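You operate a simulated robot arm through the tools that you are given. There is no shell and no other tool. Be economical: measure what you need, move in short steps, check, and stop when the job is done.

You run a simulated robot arm. Do the job below in one go: nothing can be reset, and whatever is moved stays where it is left.

TASK
Put things in order on the top of the writing desk. At the end: the silver round tin stands where the grey marble column stood; the grey marble column from the top of the writing desk stands where the black pot stood; the blue trinket box from the top of the writing desk stands where the silver round tin stood; the black pot is in the grey small tub; whatever was shut is shut again. Leave all else as you found it, and nothing knocked over.

The check looks at the end state, three seconds after you hand in, the way a careful person would. Anything else that was tipped, shoved, dropped, spilled or broken makes it a failure.

THE ROBOT
A 6-joint arm with a two-finger parallel gripper, fixed in place. Base frame: the origin is at the foot of the arm, x ahead of it, y to its left, z up; the work surface is at about z = 0. Readings come in mm, degrees, newtons and seconds.
With the tool pointing down near the work surface it reaches from about 180 to 460 mm from the base axis. Its first joint turns from -70.0 to 70.0 degrees. Payload 1.9 kg.
The tool frame sits at the grasp point between the pads (the TCP): z along the fingers, y along the line on which they close. The tips reach 23 mm beyond it. Largest opening 94 mm; finger width 38, thickness 10; the body of the gripper, 54 by 96 mm, starts 39 mm behind the TCP.
Orientation is told as [roll, pitch, yaw] about the base's x, y, z axes, in that order, counted from this pose: with the fingers straight down and closing along the base's y, the tool's x points along the base's -x, its y along +y and its z along -z.

THE INTERFACE
- The arm moves only by the tool jog_arm. Its argument "commands" is a list of rows, each an object of numbers (a shift or turn left out is 0, a gripper value left out holds the last): "ax", "ay", "az": the turn, a rotation vector about the tool's x, y, z in units of 45 degrees (1.0 is 45 degrees); "dx", "dy", "dz": the shift along the tool's x, y, z in units of 500 mm (1.0 is 500 mm); "jaw": the opening, from 0 (shut) to 1 (fully open). In form: [{"ax": .., "ay": .., "az": .., "dx": .., "dy": .., "dz": .., "jaw": ..}, ...]. A call has 1 to 20 rows; each row is the pose to reach, as a shift and turn from the pose commanded when the call began, along the tool's axes at that moment. A call with a number of a shift or a turn outside -1 to 1 is refused whole. Rows are played at 5 a second. More than 50 mm and 8.6 degrees between two rows, or a gripper value outside its range, and nothing of the call is played. Where a pose cannot be reached the arm comes as near as it can. A force on the tool above 40 N (or 10 N above the force at the start of the call, whichever is more), or a blocked arm, ends the call early, and 0.2 s more pass. The fingers move at their own pace (about 108 mm/s each) and stop on an object; they squeeze with about 29 N. The grip force told is the motor's: it shows also when the fingers shut on nothing. Time passes only in rows, and 0.2 s behind the last, so rows that repeat a pose let the fingers close. The reply holds the time, the measured pose of the TCP, the force on the tool along the base axes, the opening and the grip force, in the units named above and with some noise.
- Cameras (640 x 400 px; columns grow to the right, rows downward): "scene" is fixed at [82.2, 310.8, 422.5]; the picture's right is [-0.58, -0.81, 0.00], its down [-0.42, 0.30, -0.85] and it looks along [0.69, -0.50, -0.52] (base axes); focal length 214 px, centre (320, 200). "wrist" rides on the gripper at [-39, 0, -44] in the tool frame; the picture's right is [0.00, -1.00, 0.00], its down [0.97, 0.00, -0.24] and it looks along [0.24, 0.00, 0.97] (tool axes); focal length 218 px, centre (320, 200).
- camera(camera): a new picture of that camera. No time passes.
- locate(camera, pixels): for up to 12 pixels [column, row] of the newest picture of that camera ("zoom" is the newest enlarged one), the place [x, y, z] in the base frame of the surface seen there, good to about 2 mm, but the place of the scene camera against the robot may be out by one fixed shift of up to 25 mm in any direction. No time passes.
- enlarge(camera, box): a new picture of the part [left, top, right, bottom] of that camera's present view, enlarged. No time passes.
- finish_job(): hands the job in; it is judged then, once.

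Go step by step. Measure first, check grasps and placings, and put right what went wrong. The budget is 80 turns and 38 pictures, counting those below and the enlarged ones. Unless the task says otherwise, let go and move clear before handing in, and close with one line.

The tools are called after "Request:" as name(argument=value, ...) on one line, values as JSON. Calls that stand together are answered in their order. jog_arm: Moves the arm, as the interface text tells. Its arguments: {"type":"object","properties":{"commands":{"type":"array","items":{"type":"object","properties":{"ax":{"type":"number"},"ay":{"type":"number"},"az":{"type":"number"},"dx":{"type":"number"},"dy":{"type":"number"},"dz":{"type":"number"},"jaw":{"type":"number"}}}}},"required":["commands"]} The other tools are called the same way: camera (camera) takes a picture; locate (camera, pixels) gives the place of the surface under pixels of a picture; enlarge (camera, box) takes an enlarged picture of a part of a camera's view; finish_job () hands the job in.

At the start:

```text
t: 0.0
position: [324.5, 40.9, 349.0]
tcp_rot: [0.0, 0.1, 0.1]
force: [-0.1, 0.2, -0.2]
grip_width: 94.0
grip_force: 0.2
```

scene: 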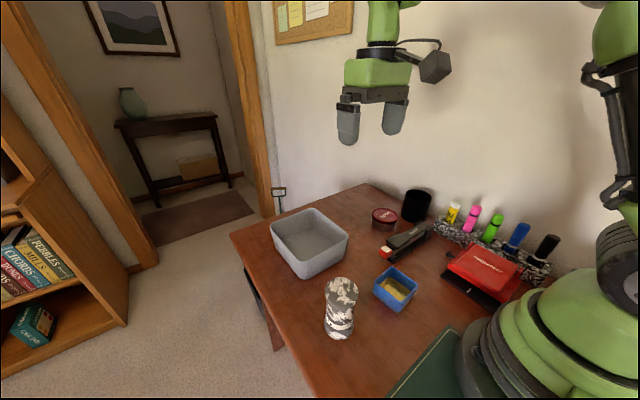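
wrist: 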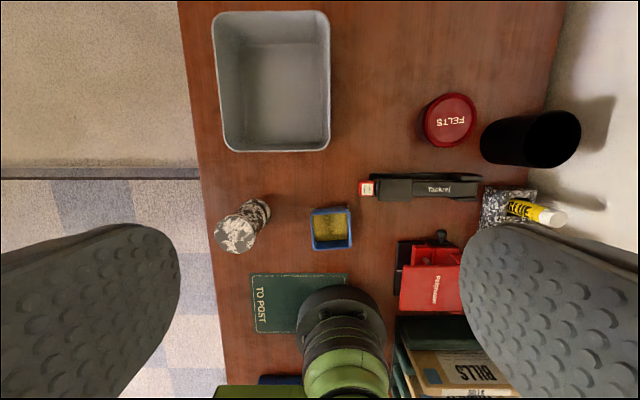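

The pictures show a patterned column (wrist 240,228), a blue box (330,228), a tub (272,80), a red-lidded "FELTS" tin (448,120) and a black pot (530,138). No silver tin is obvious yet, so I'll look closer.

Request:
enlarge(camera="scene", box=[340, 170, 460, 245])

Request:
enlarge(camera="wrist", box=[180, 60, 600, 322])

Request:
enlarge(camera="scene", box=[230, 200, 570, 400])

```text
5.33 times, centred on (400, 208) of scene
```

zoom: 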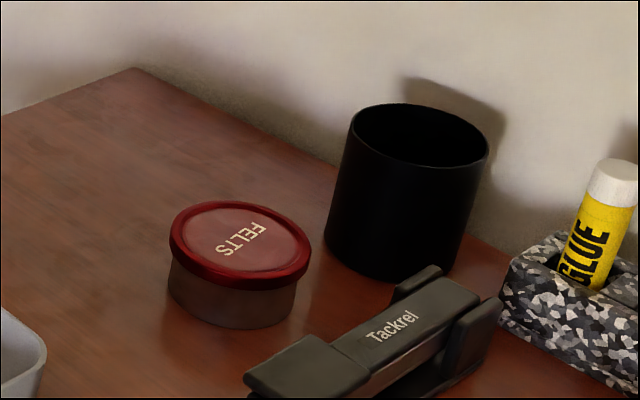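

```text
1.52 times, centred on (390, 191) of wrist
```

zoom: 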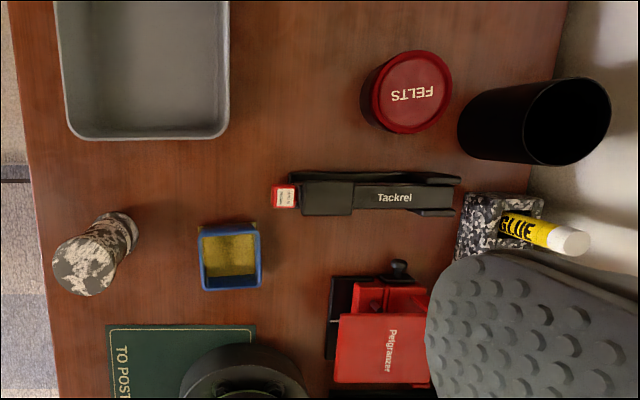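

```text
1.88 times, centred on (400, 300) of scene
```

zoom: 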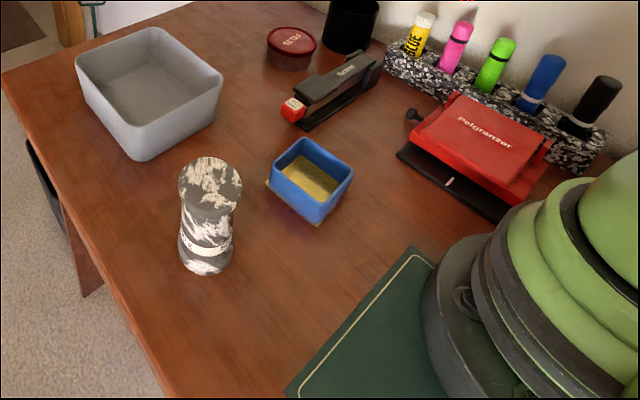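

The "FELTS" tin is silver with a red lid, so that is the silver tin. Next I'll measure the objects in the wrist picture.

Request:
locate(camera="wrist", pixels=[[234, 237], [218, 235], [251, 238], [270, 212], [312, 212], [350, 210], [352, 246], [314, 248], [331, 228], [424, 118], [476, 118], [450, 95]])

Request:
locate(camera="wrist", pixels=[[450, 143], [526, 140], [580, 138], [552, 113], [552, 165], [484, 140], [218, 18], [326, 15], [329, 148], [227, 148], [272, 80], [448, 180]])

Request:
locate(camera="zoom", pixels=[[210, 183], [205, 268], [268, 183], [273, 140], [352, 178], [316, 222], [305, 190], [291, 40], [290, 65], [352, 5], [298, 120], [180, 200]])

Request:
enlarge(camera="scene", box=[310, 255, 430, 345])

```text
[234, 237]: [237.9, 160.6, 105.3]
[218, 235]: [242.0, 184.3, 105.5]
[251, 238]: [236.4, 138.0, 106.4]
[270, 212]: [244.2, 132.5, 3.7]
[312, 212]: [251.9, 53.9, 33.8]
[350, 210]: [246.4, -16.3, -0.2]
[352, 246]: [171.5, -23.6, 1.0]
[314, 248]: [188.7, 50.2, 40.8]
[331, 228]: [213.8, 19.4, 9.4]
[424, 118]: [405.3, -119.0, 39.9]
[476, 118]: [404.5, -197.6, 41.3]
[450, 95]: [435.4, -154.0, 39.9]
```

```text
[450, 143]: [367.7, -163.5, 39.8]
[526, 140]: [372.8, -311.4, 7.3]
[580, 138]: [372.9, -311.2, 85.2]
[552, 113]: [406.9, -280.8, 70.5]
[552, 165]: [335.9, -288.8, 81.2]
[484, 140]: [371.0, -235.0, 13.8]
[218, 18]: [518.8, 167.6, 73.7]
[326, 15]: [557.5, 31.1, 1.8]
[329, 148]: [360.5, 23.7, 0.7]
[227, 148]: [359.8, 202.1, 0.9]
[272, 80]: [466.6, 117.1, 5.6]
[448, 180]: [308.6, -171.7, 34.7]
```

```text
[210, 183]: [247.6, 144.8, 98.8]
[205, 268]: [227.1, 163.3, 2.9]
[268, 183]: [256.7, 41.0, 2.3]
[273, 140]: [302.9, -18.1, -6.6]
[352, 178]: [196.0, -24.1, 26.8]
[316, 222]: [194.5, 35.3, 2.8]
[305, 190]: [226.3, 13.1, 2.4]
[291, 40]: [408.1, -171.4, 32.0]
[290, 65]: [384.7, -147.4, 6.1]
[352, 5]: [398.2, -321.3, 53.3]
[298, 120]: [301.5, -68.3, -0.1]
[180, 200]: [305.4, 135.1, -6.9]
```

```text
4.44 times, centred on (370, 300) of scene
```

zoom: 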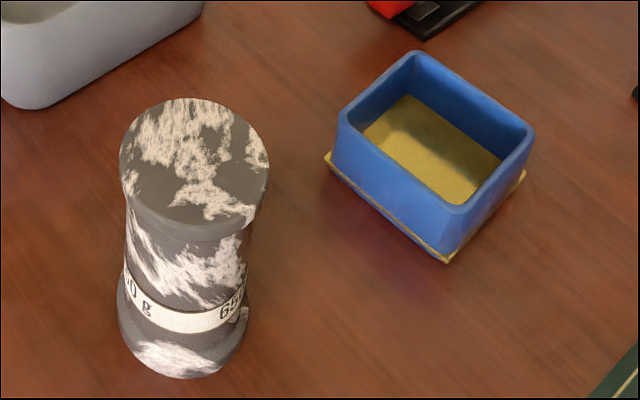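

The box stands on a thin yellow base at about (220,17). The column is about 105 mm tall, and the pot at about (372,-273) is close to the wall. I'll move above the right side for a better view.

Request:
jog_arm(commands=[{"dy": -0.08}, {"dy": -0.16}, {"dy": -0.24}, {"dy": -0.32}, {"dy": -0.4}, {"dy": -0.46, "dz": 0.05}, {"dy": -0.46, "dz": 0.05}])

Request:
camera(camera="wrist")

```text
t: 1.6
position: [324.4, -189.9, 323.0]
tcp_rot: [0.0, 0.0, 0.0]
force: [0.9, -0.4, -0.4]
grip_width: 94.0
grip_force: 0.0
```

```text
31 pictures are left
```

wrist: 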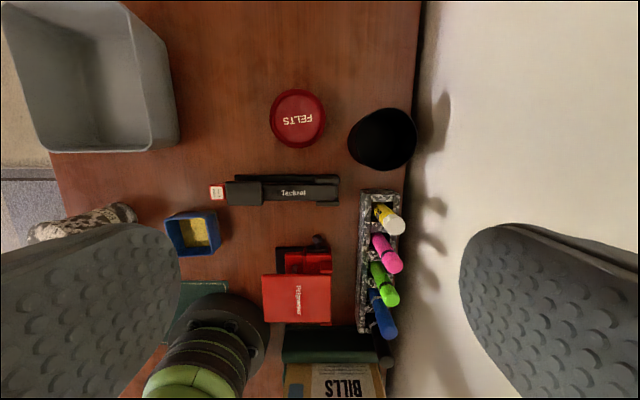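

Request:
locate(camera="wrist", pixels=[[349, 142], [416, 137], [387, 109], [387, 168], [415, 60], [440, 150], [380, 192], [402, 226], [390, 215], [296, 180], [340, 205], [380, 140]])

Request:
locate(camera="wrist", pixels=[[272, 119], [324, 119], [298, 91], [297, 147], [298, 118], [167, 217], [216, 212], [218, 250], [180, 256], [194, 233], [372, 155], [355, 155]])

```text
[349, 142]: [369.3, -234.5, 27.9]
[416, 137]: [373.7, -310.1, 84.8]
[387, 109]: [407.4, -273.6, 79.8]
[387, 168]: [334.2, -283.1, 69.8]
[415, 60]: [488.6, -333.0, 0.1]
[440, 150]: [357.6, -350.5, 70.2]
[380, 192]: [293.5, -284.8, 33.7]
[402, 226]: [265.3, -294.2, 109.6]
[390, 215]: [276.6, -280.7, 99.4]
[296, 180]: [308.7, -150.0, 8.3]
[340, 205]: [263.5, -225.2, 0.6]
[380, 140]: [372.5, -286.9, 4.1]
```

```text
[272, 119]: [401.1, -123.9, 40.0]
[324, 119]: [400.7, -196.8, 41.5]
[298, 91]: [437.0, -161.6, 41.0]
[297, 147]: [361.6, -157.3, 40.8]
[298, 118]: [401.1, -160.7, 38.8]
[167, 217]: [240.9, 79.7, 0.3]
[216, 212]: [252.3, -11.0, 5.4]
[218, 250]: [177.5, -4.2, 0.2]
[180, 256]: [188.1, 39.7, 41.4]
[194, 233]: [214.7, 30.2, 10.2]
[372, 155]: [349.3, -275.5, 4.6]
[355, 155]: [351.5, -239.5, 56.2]
```

The pot is centred at (371,-273), 74 mm across and 85 mm tall, with the wall at y=-350. The tin is at (400,-160). Next I'll measure the tub from the scene picture and correct for its offset of about (-9,+13,+7).

Request:
locate(camera="scene", pixels=[[272, 222], [312, 209], [347, 238], [303, 265], [310, 245], [285, 240], [330, 225], [310, 225], [308, 258], [333, 246], [290, 215], [280, 250]])

Request:
enlarge(camera="scene", box=[260, 195, 360, 285])

```text
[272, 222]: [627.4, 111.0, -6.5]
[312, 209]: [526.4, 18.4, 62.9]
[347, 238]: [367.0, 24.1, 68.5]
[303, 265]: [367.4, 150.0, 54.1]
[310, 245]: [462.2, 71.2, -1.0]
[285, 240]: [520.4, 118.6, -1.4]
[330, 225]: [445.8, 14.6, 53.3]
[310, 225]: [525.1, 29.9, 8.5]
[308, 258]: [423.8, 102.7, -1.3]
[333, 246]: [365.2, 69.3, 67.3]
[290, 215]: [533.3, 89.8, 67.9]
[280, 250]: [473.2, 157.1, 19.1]
```

```text
4.44 times, centred on (310, 240) of scene
```

zoom: 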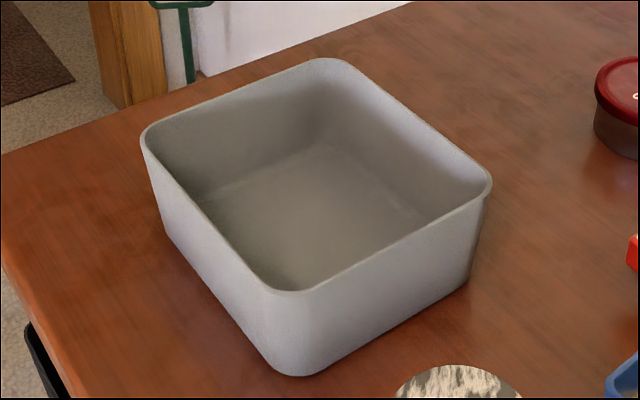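

The tub spans about x 356–524 and y 27–178, with its floor at about z=6. I'll move above the pot.

Request:
jog_arm(commands=[{"dx": -0.05, "dy": -0.08}, {"dx": -0.093, "dy": -0.13}, {"dx": -0.093, "dy": -0.166, "dz": 0.05}, {"dx": -0.093, "dy": -0.166, "dz": 0.14}, {"dx": -0.093, "dy": -0.166, "dz": 0.23}, {"dx": -0.093, "dy": -0.166, "dz": 0.286}, {"dx": -0.093, "dy": -0.166, "dz": 0.286}])

Request:
camera(camera="wrist")

```text
t: 3.2
position: [366.9, -272.2, 179.4]
tcp_rot: [0.1, 0.0, 0.0]
force: [-0.3, -0.1, 0.0]
grip_width: 94.0
grip_force: 0.0
out of reach, approached as far as the arm can: row 1, 2, 3, 4, 5, 6, 7
```

```text
29 pictures are left
```

wrist: 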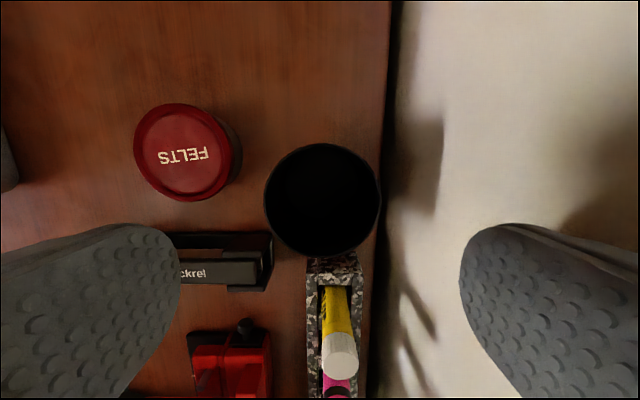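

The pot is in view with its rim spanning (264..380, 143..257). I'll locate it more exactly.

Request:
locate(camera="wrist", pixels=[[266, 200], [378, 200], [322, 145], [322, 255], [322, 202], [320, 265], [340, 350], [345, 372], [290, 232], [240, 150], [185, 105], [190, 198]])

```text
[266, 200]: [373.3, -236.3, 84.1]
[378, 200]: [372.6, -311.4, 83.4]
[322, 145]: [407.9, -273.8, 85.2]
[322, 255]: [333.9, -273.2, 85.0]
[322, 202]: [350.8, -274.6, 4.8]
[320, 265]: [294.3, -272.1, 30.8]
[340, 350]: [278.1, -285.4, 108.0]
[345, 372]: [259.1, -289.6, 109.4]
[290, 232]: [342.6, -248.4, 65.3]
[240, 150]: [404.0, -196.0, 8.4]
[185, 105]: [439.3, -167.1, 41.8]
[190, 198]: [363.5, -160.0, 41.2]
```

The pot is centred at (371,-274), within the fingers' span. I'll descend to z≈58.

Request:
jog_arm(commands=[{"dz": 0.08}, {"dz": 0.16}, {"dz": 0.2}, {"dz": 0.244}, {"dz": 0.244}])

```text
t: 4.4
position: [368.5, -271.7, 56.9]
tcp_rot: [0.1, 0.0, 0.0]
force: [-0.2, 1.0, -0.3]
grip_width: 94.0
grip_force: 0.0
```

The gripper is around the pot, so I'll close and lift slightly.

Request:
jog_arm(commands=[{"jaw": 0.5}, {"jaw": 0.5}, {"jaw": 0.5}, {"dz": -0.04}, {"dz": -0.08}, {"dz": -0.08}])

```text
t: 5.8
position: [370.6, -273.4, 97.4]
tcp_rot: [0.1, 0.0, 0.1]
force: [-0.9, 0.0, -2.2]
grip_width: 77.7
grip_force: 28.9
out of reach, approached as far as the arm can: row 5, 6
```

The pot is held (77.7 mm opening, 29 N). I'll lift it, pull back and carry it across to the tub.

Request:
jog_arm(commands=[{"dz": -0.06, "dx": 0.02}, {"dz": -0.12, "dx": 0.05}, {"dz": -0.19, "dx": 0.06}, {"dz": -0.19, "dx": 0.06, "dy": 0.06}, {"dz": -0.19, "dx": 0.06, "dy": 0.14}, {"dz": -0.19, "dx": 0.06, "dy": 0.22}, {"dz": -0.19, "dx": 0.06, "dy": 0.3}, {"dz": -0.19, "dx": 0.06, "dy": 0.38}, {"dz": -0.19, "dx": 0.06, "dy": 0.46}, {"dz": -0.19, "dx": 0.06, "dy": 0.54}, {"dz": -0.19, "dx": 0.06, "dy": 0.62}, {"dz": -0.19, "dx": 0.06, "dy": 0.7}, {"dz": -0.19, "dx": 0.06, "dy": 0.75}, {"dz": -0.19, "dx": 0.0, "dy": 0.75}, {"dz": -0.19, "dx": -0.06, "dy": 0.75}, {"dz": -0.19, "dx": -0.108, "dy": 0.75}, {"dz": -0.19, "dx": -0.108, "dy": 0.75}])

Request:
camera(camera="scene")

Request:
camera(camera="wrist")

```text
t: 7.8
position: [395.5, -117.6, 307.9]
tcp_rot: [-3.3, 2.7, 3.7]
force: [215.5, -42.2, -204.1]
grip_width: 78.1
grip_force: 28.9
out of reach, approached as far as the arm can: row 1, 2, 3, 4, 5, 6, 7, 8, 9
stopped in row 9: the force on the tool passed its limit (the readings are from after the stop); the commanded pose is now the measured one
```

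```text
28 pictures are left
```

scene: 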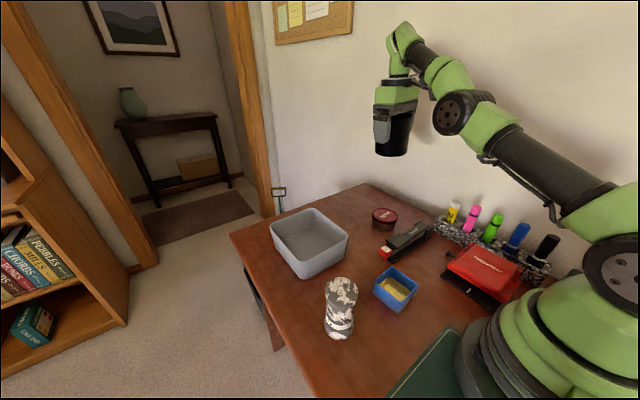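

```text
27 pictures are left
```

wrist: 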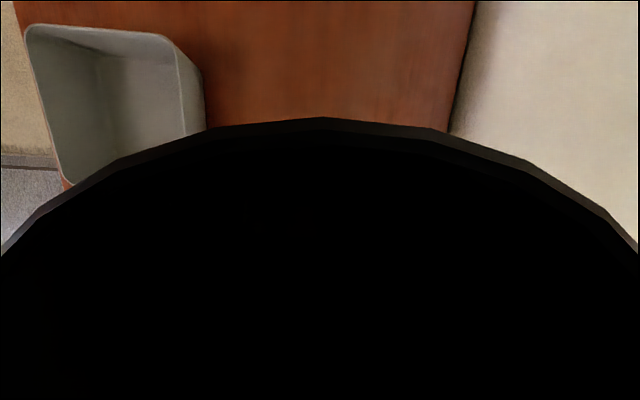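

The arm swung high near the edge of its reach, but the pot is still held and the desk looks untouched. I'll let it settle and read the pose.

Request:
jog_arm(commands=[{}, {}])

```text
t: 8.4
position: [395.0, -117.7, 308.1]
tcp_rot: [-3.5, 2.9, 4.3]
force: [156.3, -61.5, -144.9]
grip_width: 77.9
grip_force: 28.9
```

There is a steady 200 N force pushing the tool toward +x and down. The elbow has probably folded under and is pressing on the hand, so I'll ease away outward in small steps.

Request:
jog_arm(commands=[{"dx": -0.02}, {"dx": -0.04}, {"dx": -0.04}])

Request:
enlarge(camera="scene", box=[340, 0, 640, 188])

```text
t: 9.2
position: [399.3, -111.1, 302.8]
tcp_rot: [-3.0, 3.0, 3.4]
force: [-0.9, -0.7, -2.1]
grip_width: 77.8
grip_force: 29.3
out of reach, approached as far as the arm can: row 1, 2, 3
```

```text
2.13 times, centred on (490, 94) of scene
```

zoom: 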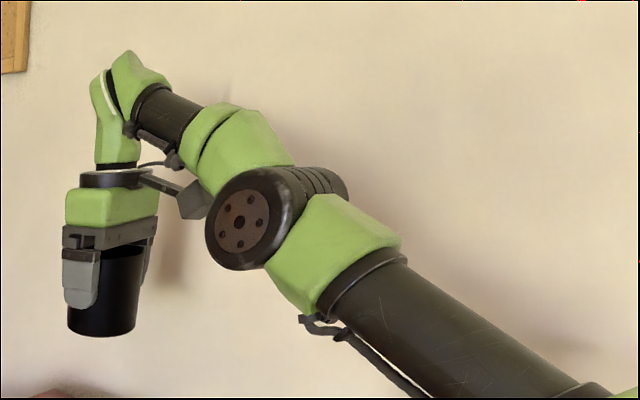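

The close-up confirms it: the arm is folded elbow-down, and the wrist camera housing was touching the elbow. To flip it back I'll tilt the hand outward and extend the arm straight at a safe height.

Request:
jog_arm(commands=[{"ay": -0.15, "dx": -0.04, "dz": -0.01}, {"ay": -0.3, "dx": -0.08, "dz": -0.02}, {"ay": -0.45, "dx": -0.12, "dz": -0.04}, {"ay": -0.6, "dx": -0.16, "dz": -0.05}, {"ay": -0.75, "dx": -0.2, "dz": -0.07}, {"ay": -0.9, "dx": -0.24, "dz": -0.09}, {"ay": -0.9, "dx": -0.24, "dz": -0.09}])

Request:
enlarge(camera="scene", box=[260, 0, 640, 238])

```text
t: 10.8
position: [510.9, -99.5, 337.0]
tcp_rot: [-3.7, -37.7, 6.0]
force: [0.2, -0.5, -3.6]
grip_width: 77.8
grip_force: 29.0
out of reach, approached as far as the arm can: row 1, 3, 4, 5, 6, 7
```

```text
1.68 times, centred on (450, 119) of scene
```

zoom: 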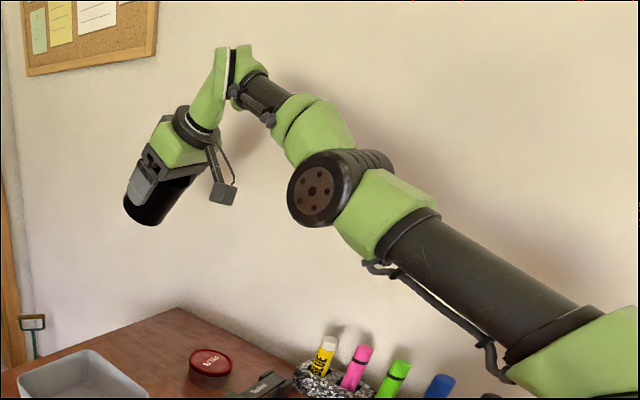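

The arm is now almost straight. I'll pull the hand in and down a little to see which way the elbow folds.

Request:
jog_arm(commands=[{"dx": 0.05, "dz": 0.01}, {"dx": 0.1, "dz": 0.02}, {"dx": 0.15, "dz": 0.03}, {"dx": 0.15, "dz": 0.03}])

Request:
enlarge(camera="scene", box=[260, 0, 640, 238])

```text
t: 11.8
position: [517.3, -119.2, 307.0]
tcp_rot: [-3.6, -37.6, 5.9]
force: [-0.6, -0.9, -1.6]
grip_width: 77.8
grip_force: 28.4
out of reach, approached as far as the arm can: row 1, 2, 3, 4
```

```text
1.68 times, centred on (450, 119) of scene
```

zoom: 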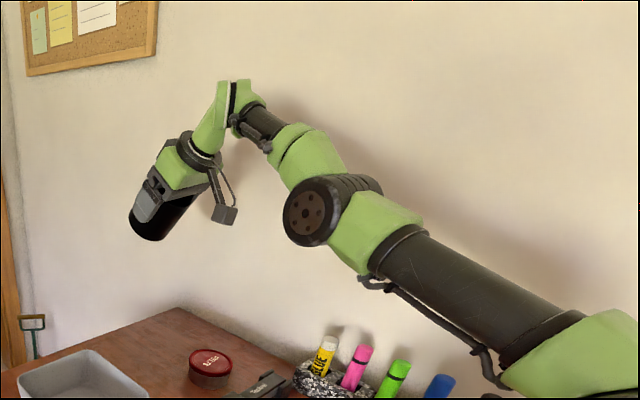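

The elbow appears stuck at its lower limit. I'll push outward well past reach to straighten it through.

Request:
jog_arm(commands=[{"dx": -0.08, "dz": 0.02}, {"dx": -0.16, "dz": 0.04}, {"dx": -0.24, "dz": 0.06}, {"dx": -0.32, "dz": 0.08}, {"dx": -0.4, "dz": 0.1}, {"dx": -0.4, "dz": 0.1}])

Request:
enlarge(camera="scene", box=[260, 0, 640, 238])

```text
t: 13.2
position: [526.4, -69.8, 314.1]
tcp_rot: [-3.6, -37.6, 5.8]
force: [-0.5, 0.7, -2.6]
grip_width: 77.8
grip_force: 29.3
out of reach, approached as far as the arm can: row 1, 2, 3, 4, 5, 6
```

```text
1.68 times, centred on (450, 119) of scene
```

zoom: 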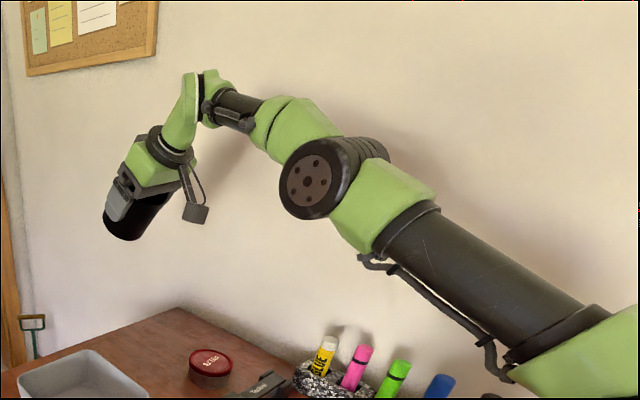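

The forearm is now nearly in line with the upper arm. I'll retract moderately and see which way it folds.

Request:
jog_arm(commands=[{"dx": 0.06, "dz": -0.02}, {"dx": 0.12, "dz": -0.04}, {"dx": 0.18, "dz": -0.06}, {"dx": 0.24, "dz": -0.08}, {"dx": 0.24, "dz": -0.08}])

Request:
enlarge(camera="scene", box=[260, 0, 640, 238])

```text
t: 14.4
position: [401.0, -84.7, 275.3]
tcp_rot: [-3.7, -37.7, 5.8]
force: [0.2, 0.4, -2.6]
grip_width: 77.8
grip_force: 28.8
```

```text
1.68 times, centred on (450, 119) of scene
```

zoom: 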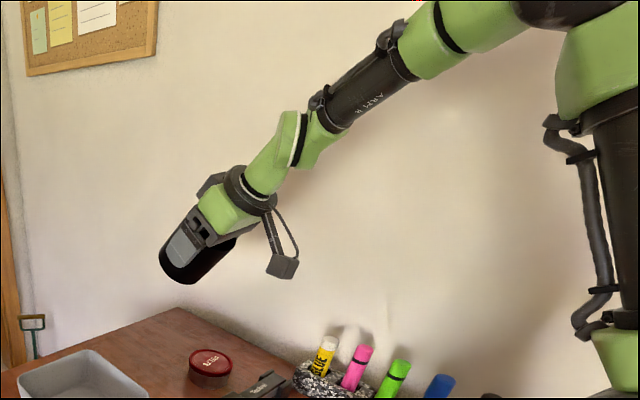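

The elbow is up again and every row was reachable. I'll level the hand while pulling it in a bit.

Request:
jog_arm(commands=[{"ay": 0.14, "dx": 0.015, "dz": -0.012}, {"ay": 0.28, "dx": 0.03, "dz": -0.024}, {"ay": 0.42, "dx": 0.05, "dz": -0.037}, {"ay": 0.56, "dx": 0.065, "dz": -0.05}, {"ay": 0.7, "dx": 0.08, "dz": -0.06}, {"ay": 0.838, "dx": 0.095, "dz": -0.073}, {"ay": 0.838, "dx": 0.095, "dz": -0.073}])

```text
t: 16.0
position: [340.8, -88.0, 274.7]
tcp_rot: [-2.9, 0.0, 3.6]
force: [-0.3, 0.2, -2.2]
grip_width: 77.8
grip_force: 28.7
```

Small residual turns remain: roll -2.9 and yaw 3.6. I'll remove them and move across to y≈102.

Request:
jog_arm(commands=[{"ax": -0.064, "az": 0.08}, {"ax": -0.064, "az": 0.08, "dy": 0.08}, {"ax": -0.064, "az": 0.08, "dy": 0.16}, {"ax": -0.064, "az": 0.08, "dy": 0.24}, {"ax": -0.064, "az": 0.08, "dy": 0.32}, {"ax": -0.064, "az": 0.08, "dy": 0.38}, {"ax": -0.064, "az": 0.08, "dy": 0.38}])

Request:
camera(camera="wrist")

```text
t: 17.6
position: [328.0, 101.3, 264.5]
tcp_rot: [0.0, -0.2, 0.1]
force: [0.1, -0.2, -2.8]
grip_width: 78.0
grip_force: 29.0
```

```text
21 pictures are left
```

wrist: 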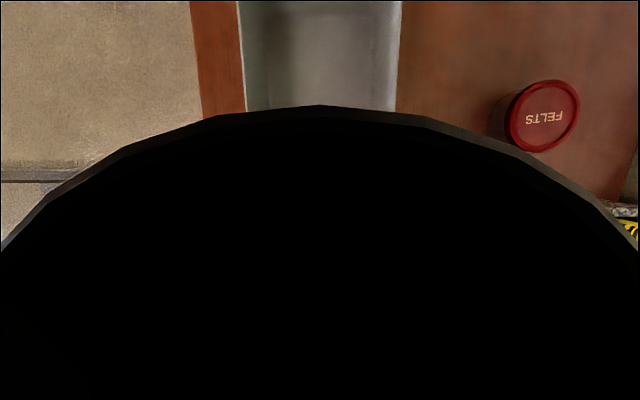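

The tub's side walls are visible at columns ~245 and ~398. I'll locate them.

Request:
locate(camera="wrist", pixels=[[241, 50], [247, 80], [262, 60], [320, 60], [370, 60], [385, 60], [392, 60], [400, 60], [399, 100], [320, 10]])

```text
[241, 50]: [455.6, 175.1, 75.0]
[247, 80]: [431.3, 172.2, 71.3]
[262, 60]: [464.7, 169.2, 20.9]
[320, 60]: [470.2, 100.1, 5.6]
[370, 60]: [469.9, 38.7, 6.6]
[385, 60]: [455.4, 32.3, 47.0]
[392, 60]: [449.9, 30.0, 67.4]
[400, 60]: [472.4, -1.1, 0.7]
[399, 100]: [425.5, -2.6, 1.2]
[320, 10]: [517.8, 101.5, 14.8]
```

The tub interior is centred on y≈102 with its floor at z≈6. I'll lower to a travel height, move out to x≈422, then lower toward the floor.

Request:
jog_arm(commands=[{"dz": 0.09}, {"dz": 0.18}, {"dz": 0.18, "dx": -0.07}, {"dz": 0.18, "dx": -0.14}, {"dz": 0.18, "dx": -0.188}, {"dz": 0.18, "dx": -0.188}])

Request:
camera(camera="scene")

```text
t: 19.0
position: [423.8, 99.3, 177.4]
tcp_rot: [0.0, 0.1, 0.1]
force: [0.1, 0.1, -3.5]
grip_width: 77.8
grip_force: 28.8
```

```text
20 pictures are left
```

scene: 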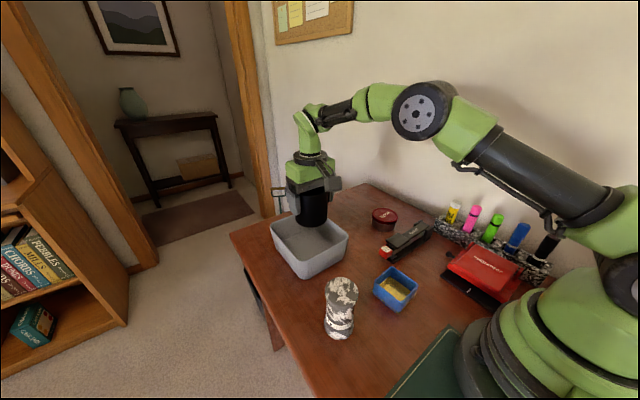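

The pot is above the tub's interior. I'll lower it to just above the floor.

Request:
jog_arm(commands=[{"dz": 0.08}, {"dz": 0.15}, {"dz": 0.19}, {"dz": 0.214}, {"dz": 0.22}, {"dz": 0.226}, {"dz": 0.226}])

```text
t: 20.6
position: [424.1, 101.5, 63.5]
tcp_rot: [-0.1, -0.1, 0.1]
force: [-1.6, -1.2, 3.1]
grip_width: 77.8
grip_force: 28.4
```

The force reversed to +3 N, so the pot is on the tub floor. I'll release it and rise.

Request:
jog_arm(commands=[{"jaw": 0.95}, {"jaw": 0.95}, {"dz": -0.05}, {"dz": -0.12}, {"dz": -0.2}, {"dz": -0.22}, {"dz": -0.22, "dx": 0.09}, {"dz": -0.26, "dx": 0.18}, {"dz": -0.26, "dx": 0.26}, {"dz": -0.26, "dx": 0.34}, {"dz": -0.26, "dx": 0.42, "dy": 0.04}, {"dz": -0.26, "dx": 0.42, "dy": 0.11}, {"dz": -0.26, "dx": 0.42, "dy": 0.11}])

Request:
camera(camera="wrist")

Request:
camera(camera="scene")

```text
t: 23.4
position: [212.3, 154.8, 191.7]
tcp_rot: [0.0, -0.1, 0.1]
force: [0.7, -0.7, 0.0]
grip_width: 89.2
grip_force: 0.1
```

```text
19 pictures are left
```

wrist: 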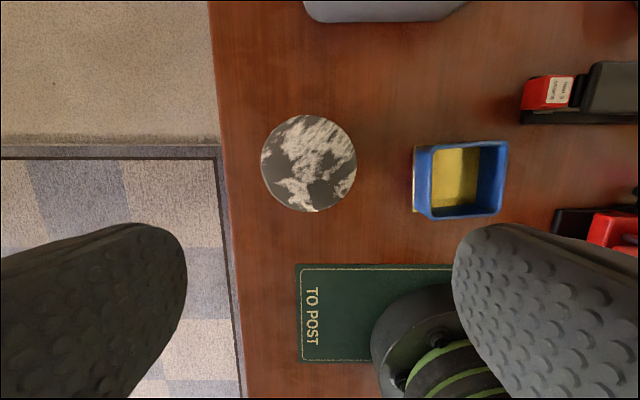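

```text
18 pictures are left
```

scene: 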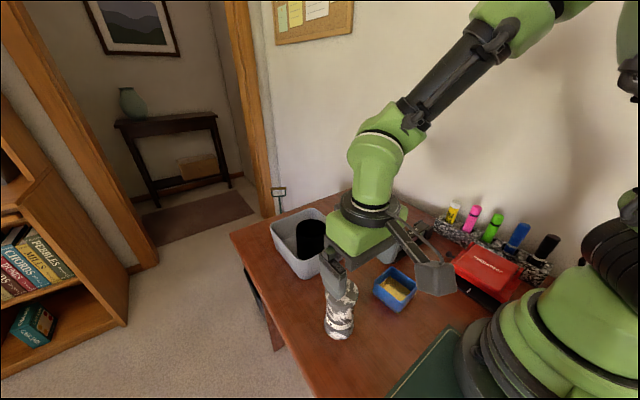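

The pot stands in the tub. I'll now measure the column (top spans (261..357, 115..212)) and the box.

Request:
locate(camera="wrist", pixels=[[263, 163], [355, 163], [309, 117], [309, 210], [309, 163], [416, 150], [507, 143], [502, 214], [430, 218], [455, 175], [414, 208], [416, 180]])

Request:
enlarge(camera="wrist", box=[390, 120, 530, 230])

```text
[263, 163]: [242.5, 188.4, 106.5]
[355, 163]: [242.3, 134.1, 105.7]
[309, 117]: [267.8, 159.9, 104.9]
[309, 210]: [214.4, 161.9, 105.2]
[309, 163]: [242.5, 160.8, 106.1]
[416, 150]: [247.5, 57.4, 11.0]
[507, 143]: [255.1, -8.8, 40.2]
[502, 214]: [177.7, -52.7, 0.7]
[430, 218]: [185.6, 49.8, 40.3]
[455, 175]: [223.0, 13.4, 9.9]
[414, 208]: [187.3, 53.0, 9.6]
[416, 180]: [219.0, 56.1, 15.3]
```

```text
3.64 times, centred on (460, 175) of wrist
```

zoom: 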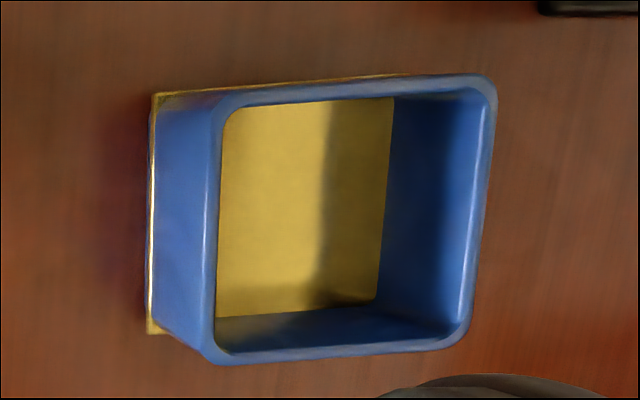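

The column's top is centred at (241.5,161), 54 mm across and 105.5 mm tall. I'll grasp it at z≈73, which keeps the palm clear of its top.

Request:
jog_arm(commands=[{"dx": -0.058, "dy": 0.0124}, {"dx": -0.058, "dy": 0.0124, "dz": 0.08}, {"dx": -0.058, "dy": 0.0124, "dz": 0.16}, {"dx": -0.058, "dy": 0.0124, "dz": 0.2}, {"dx": -0.058, "dy": 0.0124, "dz": 0.237}, {"dx": -0.058, "dy": 0.0124, "dz": 0.237}])

```text
t: 24.8
position: [242.7, 162.4, 74.1]
tcp_rot: [0.0, -0.1, 0.1]
force: [0.9, 0.0, 0.0]
grip_width: 89.2
grip_force: 0.1
```

The gripper is in place around the column. I'll close and lift a little.

Request:
jog_arm(commands=[{"jaw": 0.3}, {"jaw": 0.3}, {"jaw": 0.3}, {"dz": -0.03}, {"dz": -0.06}, {"dz": -0.06}])

Request:
enlarge(camera="scene", box=[250, 180, 450, 360])

```text
t: 26.2
position: [242.2, 161.6, 103.9]
tcp_rot: [0.0, 0.0, 0.1]
force: [0.3, 0.4, -5.9]
grip_width: 57.2
grip_force: 29.1
```

```text
2.22 times, centred on (350, 270) of scene
```

zoom: 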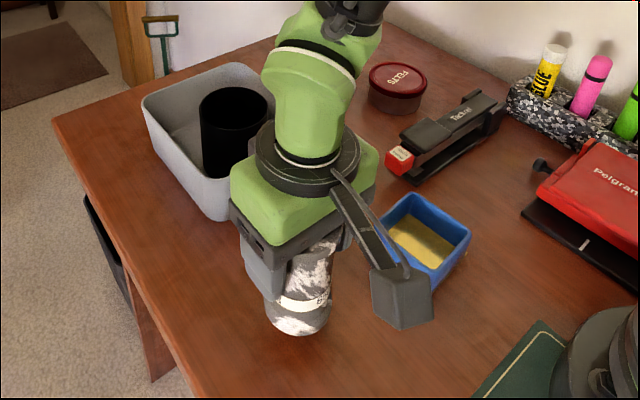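

The column hangs straight and weighs about 0.6 kg. I'll lift it and carry it across at z≈200.

Request:
jog_arm(commands=[{"dz": -0.06}, {"dz": -0.13}, {"dz": -0.19}, {"dz": -0.19, "dy": -0.05}, {"dz": -0.19, "dy": -0.12}, {"dz": -0.19, "dy": -0.19}, {"dz": -0.19, "dy": -0.26}, {"dz": -0.19, "dy": -0.33}, {"dz": -0.19, "dy": -0.4}, {"dz": -0.19, "dy": -0.47, "dx": -0.03}, {"dz": -0.19, "dy": -0.54, "dx": -0.06}, {"dz": -0.19, "dy": -0.61, "dx": -0.1}, {"dz": -0.19, "dy": -0.68, "dx": -0.14}, {"dz": -0.19, "dy": -0.74, "dx": -0.18}, {"dz": -0.18, "dy": -0.79, "dx": -0.2}, {"dz": -0.15, "dy": -0.822, "dx": -0.206}, {"dz": -0.1, "dy": -0.822, "dx": -0.206}, {"dz": -0.1, "dy": -0.822, "dx": -0.206}])

```text
t: 30.0
position: [345.7, -249.0, 154.5]
tcp_rot: [0.0, -0.1, 0.2]
force: [-0.7, 0.5, -7.1]
grip_width: 56.9
grip_force: 28.9
```

All fine at (346,-249,154). I'll descend diagonally to the pot's old place.

Request:
jog_arm(commands=[{"dz": 0.05}, {"dz": 0.09, "dx": -0.01, "dy": -0.01}, {"dz": 0.115, "dx": -0.03, "dy": -0.03}, {"dz": 0.135, "dx": -0.049, "dy": -0.047}, {"dz": 0.148, "dx": -0.049, "dy": -0.047}, {"dz": 0.154, "dx": -0.049, "dy": -0.047}, {"dz": 0.154, "dx": -0.049, "dy": -0.047}])

```text
t: 31.6
position: [369.8, -272.9, 76.9]
tcp_rot: [0.0, 0.1, 0.2]
force: [-0.3, -0.7, -6.7]
grip_width: 57.1
grip_force: 29.2
```

Everything was reachable and the base is about 3 mm above the desk. I'll lower the rest until it touches.

Request:
jog_arm(commands=[{"dz": 0.003}, {"dz": 0.006}, {"dz": 0.006}])

```text
t: 32.4
position: [370.0, -272.7, 74.3]
tcp_rot: [0.0, 0.0, 0.1]
force: [-4.0, 2.2, 4.7]
grip_width: 57.0
grip_force: 29.1
```

The column is on the desk (+4.7 N). I'll open, then rise while drawing back slightly to stay within reach.

Request:
jog_arm(commands=[{"jaw": 0.95}, {"jaw": 0.95}, {"dz": -0.02, "dx": 0.006}, {"dz": -0.06, "dx": 0.018}, {"dz": -0.1, "dx": 0.03}, {"dz": -0.15, "dx": 0.05}, {"dz": -0.2, "dx": 0.07, "dy": 0.04}, {"dz": -0.24, "dx": 0.07, "dy": 0.12}, {"dz": -0.24, "dx": 0.04, "dy": 0.19}, {"dz": -0.24, "dx": 0.0, "dy": 0.226}, {"dz": -0.24, "dx": 0.0, "dy": 0.226}])

Request:
camera(camera="wrist")

```text
t: 34.8
position: [371.8, -160.4, 193.9]
tcp_rot: [-0.1, -0.1, 0.1]
force: [-0.2, 0.3, 0.5]
grip_width: 89.5
grip_force: 0.1
```

```text
15 pictures are left
```

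wrist: 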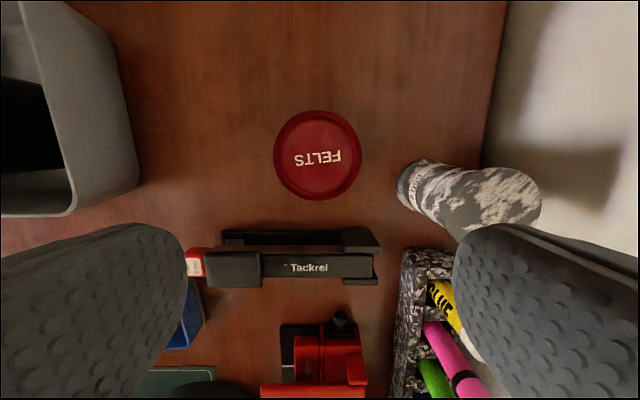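

The column stands. Next I'll measure the tin (lid spans (273..362, 111..201)).

Request:
locate(camera="wrist", pixels=[[275, 156], [360, 156], [317, 113], [317, 199], [317, 156], [520, 185], [445, 220], [404, 190], [316, 235], [370, 235]])

```text
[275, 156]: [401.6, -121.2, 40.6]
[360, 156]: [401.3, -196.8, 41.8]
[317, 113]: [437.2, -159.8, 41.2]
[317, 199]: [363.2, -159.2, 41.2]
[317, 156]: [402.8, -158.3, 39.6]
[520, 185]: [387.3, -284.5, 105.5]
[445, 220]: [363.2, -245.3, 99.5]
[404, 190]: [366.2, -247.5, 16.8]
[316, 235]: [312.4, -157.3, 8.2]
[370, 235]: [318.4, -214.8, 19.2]
```

The tin is centred at (400.5,-159), 76 mm across and 41 mm tall. I'll descend around it with the fingers low enough to reach the body.

Request:
jog_arm(commands=[{"dx": -0.0574, "dy": 0.0028, "jaw": 1.0}, {"dx": -0.0574, "dy": 0.0028, "dz": 0.08}, {"dx": -0.0574, "dy": 0.0028, "dz": 0.16}, {"dx": -0.0574, "dy": 0.0028, "dz": 0.24}, {"dx": -0.0574, "dy": 0.0028, "dz": 0.3}, {"dx": -0.0574, "dy": 0.0028, "dz": 0.336}, {"dx": -0.0574, "dy": 0.0028, "dz": 0.336}])

```text
t: 36.4
position: [399.4, -157.7, 24.2]
tcp_rot: [0.1, -0.2, 0.1]
force: [0.2, 0.0, 0.5]
grip_width: 94.2
grip_force: 0.0
```

Request:
jog_arm(commands=[{"jaw": 0.5}, {"jaw": 0.5}, {"jaw": 0.5}, {"dz": -0.02}, {"dz": -0.05}, {"dz": -0.05}])

Request:
enlarge(camera="scene", box=[320, 140, 500, 260])

```text
t: 37.8
position: [399.4, -158.8, 52.6]
tcp_rot: [0.0, -0.1, 0.2]
force: [0.0, 0.8, -0.5]
grip_width: 79.7
grip_force: 29.3
```

```text
3.33 times, centred on (410, 200) of scene
```

zoom: 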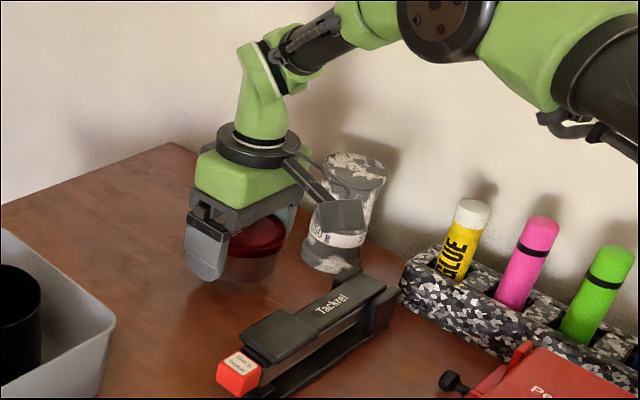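

The reading shows little weight, so I need to check that the tin body came up with the lid.

Request:
enlarge(camera="scene", box=[365, 190, 420, 230])

Request:
locate(camera="zoom", pixels=[[320, 100], [320, 250]])

```text
10.00 times, centred on (392, 210) of scene
```

zoom: 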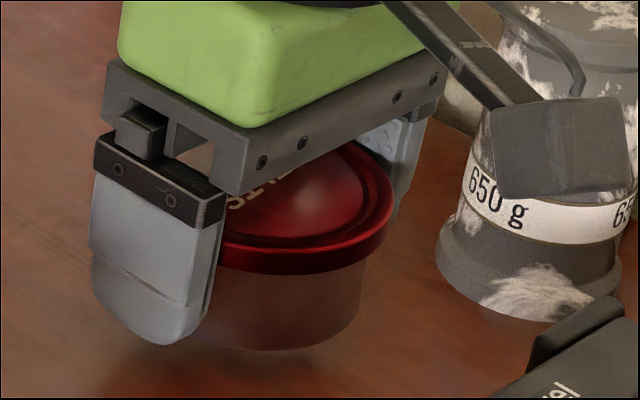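

```text
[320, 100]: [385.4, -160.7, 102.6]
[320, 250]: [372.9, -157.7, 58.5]
```

The body is attached to the lid and lifted clear. I'll carry it gently to the column's old place.

Request:
jog_arm(commands=[{"dz": -0.05}, {"dz": -0.1}, {"dz": -0.155}, {"dz": -0.155, "dx": 0.03, "dy": 0.04}, {"dz": -0.155, "dx": 0.06, "dy": 0.09}, {"dz": -0.155, "dx": 0.09, "dy": 0.15}, {"dz": -0.155, "dx": 0.12, "dy": 0.21}, {"dz": -0.155, "dx": 0.15, "dy": 0.27}, {"dz": -0.155, "dx": 0.18, "dy": 0.33}, {"dz": -0.155, "dx": 0.21, "dy": 0.39}, {"dz": -0.155, "dx": 0.24, "dy": 0.45}, {"dz": -0.155, "dx": 0.27, "dy": 0.51}, {"dz": -0.155, "dx": 0.29, "dy": 0.57}, {"dz": -0.155, "dx": 0.31, "dy": 0.62}, {"dz": -0.155, "dx": 0.318, "dy": 0.639}, {"dz": -0.155, "dx": 0.318, "dy": 0.639}])

Request:
enlarge(camera="scene", box=[250, 170, 450, 350])

```text
t: 41.2
position: [239.2, 159.7, 128.9]
tcp_rot: [-0.1, -0.1, 0.1]
force: [-0.1, 0.2, -0.4]
grip_width: 79.4
grip_force: 29.7
```

```text
2.22 times, centred on (350, 260) of scene
```

zoom: 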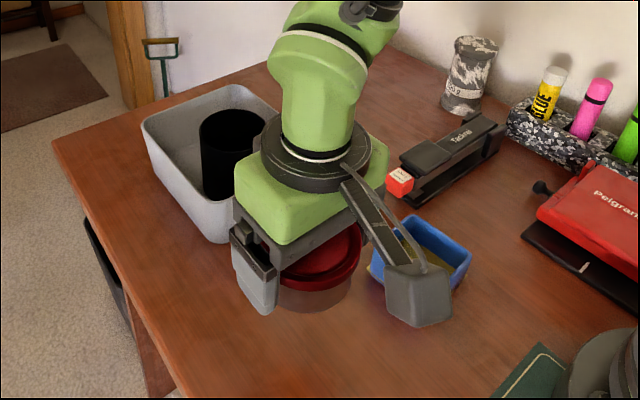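

The tin came whole. I'll lower it at the column's old spot.

Request:
jog_arm(commands=[{"dx": -0.0026, "dy": 0.0026, "dz": 0.06}, {"dx": -0.0026, "dy": 0.0026, "dz": 0.12}, {"dx": -0.0026, "dy": 0.0026, "dz": 0.17}, {"dx": -0.0026, "dy": 0.0026, "dz": 0.198}, {"dx": -0.0026, "dy": 0.0026, "dz": 0.204}, {"dx": -0.0026, "dy": 0.0026, "dz": 0.209}, {"dx": -0.0026, "dy": 0.0026, "dz": 0.209}])

```text
t: 42.6
position: [241.9, 161.9, 25.9]
tcp_rot: [0.1, -0.1, -0.1]
force: [-1.9, -1.8, 9.9]
grip_width: 79.5
grip_force: 29.6
stopped in row 7: the force on the tool passed its limit (the readings are from after the stop); the commanded pose is now the measured one
```

Contact at 10 N, so the tin is down. I'll open, rise, and move over the blue box.

Request:
jog_arm(commands=[{"jaw": 1.0}, {"jaw": 1.0}, {"jaw": 1.0, "dz": -0.03}, {"dz": -0.1}, {"dz": -0.18}, {"dz": -0.26}, {"dz": -0.33}, {"dz": -0.33, "dx": 0.03, "dy": -0.07}, {"dz": -0.33, "dx": 0.06, "dy": -0.14}, {"dz": -0.33, "dx": 0.09, "dy": -0.21}, {"dz": -0.33, "dx": 0.09, "dy": -0.27}, {"dz": -0.33, "dx": 0.09, "dy": -0.27}])

Request:
camera(camera="wrist")

```text
t: 45.2
position: [197.9, 26.4, 189.8]
tcp_rot: [0.1, 0.0, 0.0]
force: [0.6, -0.1, -0.5]
grip_width: 93.9
grip_force: 0.1
```

```text
11 pictures are left
```

wrist: 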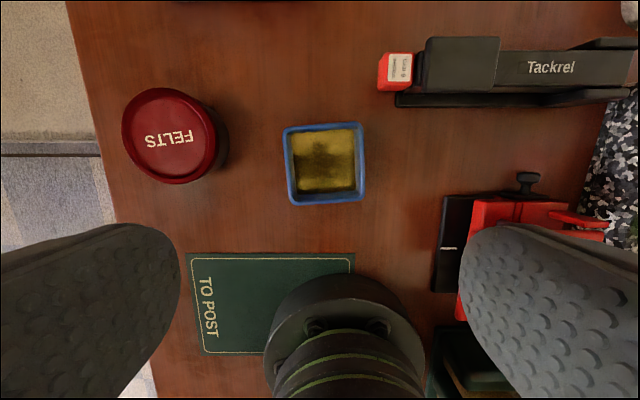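

Request:
locate(camera="wrist", pixels=[[286, 130], [361, 125], [364, 199], [293, 204], [324, 127], [328, 202], [287, 167], [362, 160], [125, 135], [211, 135], [168, 91], [168, 181]])

Request:
enlarge(camera="wrist", box=[265, 105, 385, 215])

```text
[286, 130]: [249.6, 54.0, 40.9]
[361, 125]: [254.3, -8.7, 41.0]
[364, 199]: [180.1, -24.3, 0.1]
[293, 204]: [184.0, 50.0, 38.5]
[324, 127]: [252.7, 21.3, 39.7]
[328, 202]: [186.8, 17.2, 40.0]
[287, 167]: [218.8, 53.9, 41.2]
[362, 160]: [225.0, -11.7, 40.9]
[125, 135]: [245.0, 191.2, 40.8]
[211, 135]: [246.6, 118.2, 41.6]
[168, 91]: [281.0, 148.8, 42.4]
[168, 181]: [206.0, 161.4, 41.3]
```

```text
3.64 times, centred on (325, 160) of wrist
```

zoom: 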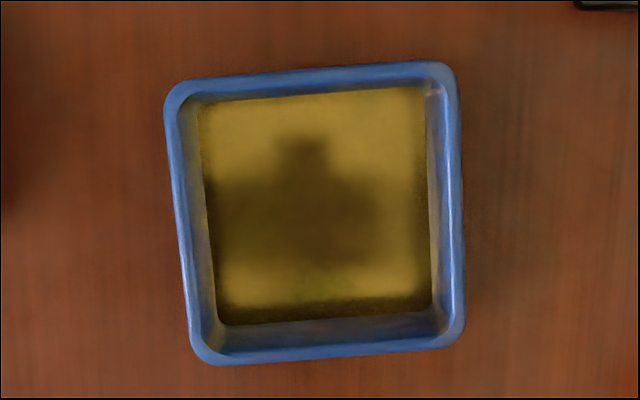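

The box is centred at (220,21), about 66 mm wide and turned about 5°. The tin's lid reads y≈155 instead of 161, so I'll check the tin before going on.

Request:
enlarge(camera="scene", box=[300, 240, 420, 340])

Request:
locate(camera="wrist", pixels=[[124, 128], [213, 140], [155, 90], [185, 182], [168, 137], [226, 140], [222, 150]])

```text
4.00 times, centred on (360, 290) of scene
```

zoom: 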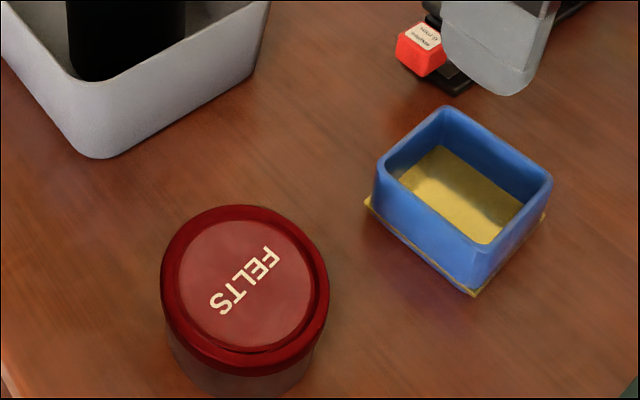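

```text
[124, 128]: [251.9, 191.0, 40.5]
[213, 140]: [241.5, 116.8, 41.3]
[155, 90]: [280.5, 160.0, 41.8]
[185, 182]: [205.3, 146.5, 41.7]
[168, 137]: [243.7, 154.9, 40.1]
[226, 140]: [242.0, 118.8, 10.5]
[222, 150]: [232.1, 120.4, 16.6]
```

The tin is upright and closed, at about (243,155), some 6 mm off. I'll correct that later and grasp the box first with a 4° yaw, keeping the tips above its yellow base.

Request:
jog_arm(commands=[{"dx": -0.0442, "dy": -0.0118, "az": -0.089}, {"dx": -0.0442, "dy": -0.0118, "dz": 0.09, "az": -0.089}, {"dx": -0.0442, "dy": -0.0118, "dz": 0.18, "az": -0.089}, {"dx": -0.0442, "dy": -0.0118, "dz": 0.26, "az": -0.089}, {"dx": -0.0442, "dy": -0.0118, "dz": 0.3196, "az": -0.089}, {"dx": -0.0442, "dy": -0.0118, "dz": 0.3196, "az": -0.089}])

```text
t: 46.6
position: [217.8, 18.5, 27.7]
tcp_rot: [0.0, -0.2, 3.9]
force: [0.3, 0.3, -0.8]
grip_width: 93.7
grip_force: 0.0
```

Request:
jog_arm(commands=[{"dz": -0.004, "jaw": 0.5}, {"dz": -0.004, "jaw": 0.5}, {"dz": -0.004, "jaw": 0.5}, {"dz": -0.03}, {"dz": -0.06}, {"dz": -0.06}])

Request:
enlarge(camera="scene", box=[320, 200, 480, 320])

```text
t: 48.0
position: [219.1, 20.1, 60.4]
tcp_rot: [0.1, -0.1, 4.0]
force: [-0.3, -0.2, -1.3]
grip_width: 69.7
grip_force: 29.5
```

```text
3.33 times, centred on (400, 260) of scene
```

zoom: 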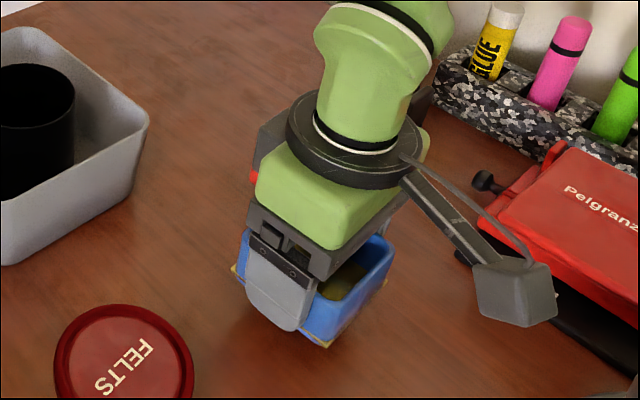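

The box lifts with its yellow base. I'll carry it over to the tin's old place.

Request:
jog_arm(commands=[{"dz": -0.08}, {"dz": -0.16}, {"dz": -0.16, "dx": -0.04, "dy": -0.046}, {"dz": -0.16, "dx": -0.08, "dy": -0.092}, {"dz": -0.16, "dx": -0.13, "dy": -0.148}, {"dz": -0.16, "dx": -0.18, "dy": -0.206}, {"dz": -0.16, "dx": -0.23, "dy": -0.263}, {"dz": -0.16, "dx": -0.28, "dy": -0.32}, {"dz": -0.16, "dx": -0.32, "dy": -0.365}, {"dz": -0.16, "dx": -0.335, "dy": -0.3825}, {"dz": -0.1, "dx": -0.335, "dy": -0.3825}, {"dz": -0.02, "dx": -0.335, "dy": -0.3825}, {"dz": 0.03, "dx": -0.335, "dy": -0.3825}, {"dz": 0.05, "dx": -0.335, "dy": -0.3825}, {"dz": 0.05, "dx": -0.335, "dy": -0.3825}])

```text
t: 51.2
position: [398.8, -158.5, 34.9]
tcp_rot: [-0.1, -0.1, 4.0]
force: [-0.4, 0.0, -2.0]
grip_width: 69.4
grip_force: 28.9
```

Just above the desk now; I'll lower the last few mm to touch.

Request:
jog_arm(commands=[{"dz": 0.003}, {"dz": 0.006}, {"dz": 0.006}])

```text
t: 52.0
position: [398.4, -158.9, 31.4]
tcp_rot: [0.1, -0.1, 4.0]
force: [0.1, 0.2, -1.3]
grip_width: 69.4
grip_force: 29.2
```

Request:
jog_arm(commands=[{"dz": 0.003}, {"dz": 0.003}])

```text
t: 52.6
position: [398.9, -158.6, 30.9]
tcp_rot: [-0.1, 0.0, 4.0]
force: [-0.2, -0.9, -1.1]
grip_width: 69.8
grip_force: 28.6
```

Request:
jog_arm(commands=[{"dz": 0.003}, {"dz": 0.003}])

```text
t: 53.2
position: [399.4, -158.4, 29.7]
tcp_rot: [0.0, 0.0, 3.9]
force: [0.2, 0.0, -1.0]
grip_width: 69.5
grip_force: 29.0
```

Request:
jog_arm(commands=[{"dz": 0.003}, {"dz": 0.005}, {"dz": 0.005}])

```text
t: 54.0
position: [400.2, -157.8, 28.0]
tcp_rot: [0.0, -0.3, 4.0]
force: [-4.1, 3.8, 25.0]
grip_width: 69.8
grip_force: 29.1
```

It is firmly on the desk (25 N). I'll ease off, open, rise, and look.

Request:
jog_arm(commands=[{"dz": -0.004}, {"dz": -0.004, "jaw": 0.8}, {"dz": -0.004, "jaw": 1.0}, {"dz": -0.004, "jaw": 1.0}, {"dz": -0.06}, {"dz": -0.14}, {"dz": -0.22}, {"dz": -0.3, "dx": 0.05}, {"dz": -0.32, "dx": 0.07}, {"dz": -0.32, "dx": 0.07}])

Request:
camera(camera="wrist")

```text
t: 56.2
position: [366.3, -161.2, 184.7]
tcp_rot: [0.1, -0.1, 4.0]
force: [-0.9, 0.1, -0.1]
grip_width: 94.1
grip_force: 0.0
```

```text
7 pictures are left
```

wrist: 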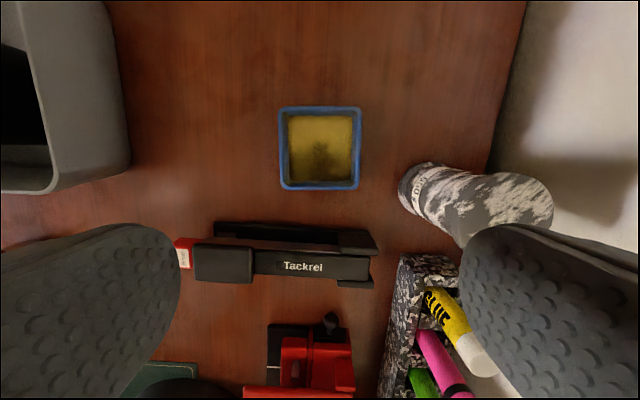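

Request:
locate(camera="wrist", pixels=[[282, 111], [358, 109], [356, 187], [285, 188], [400, 195], [550, 198], [510, 175], [455, 235]])

```text
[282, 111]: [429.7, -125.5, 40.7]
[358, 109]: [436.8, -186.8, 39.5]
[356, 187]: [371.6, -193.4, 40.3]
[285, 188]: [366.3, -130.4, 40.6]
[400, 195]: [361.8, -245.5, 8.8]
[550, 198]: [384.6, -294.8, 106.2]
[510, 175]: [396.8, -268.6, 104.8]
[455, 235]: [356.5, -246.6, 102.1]
```

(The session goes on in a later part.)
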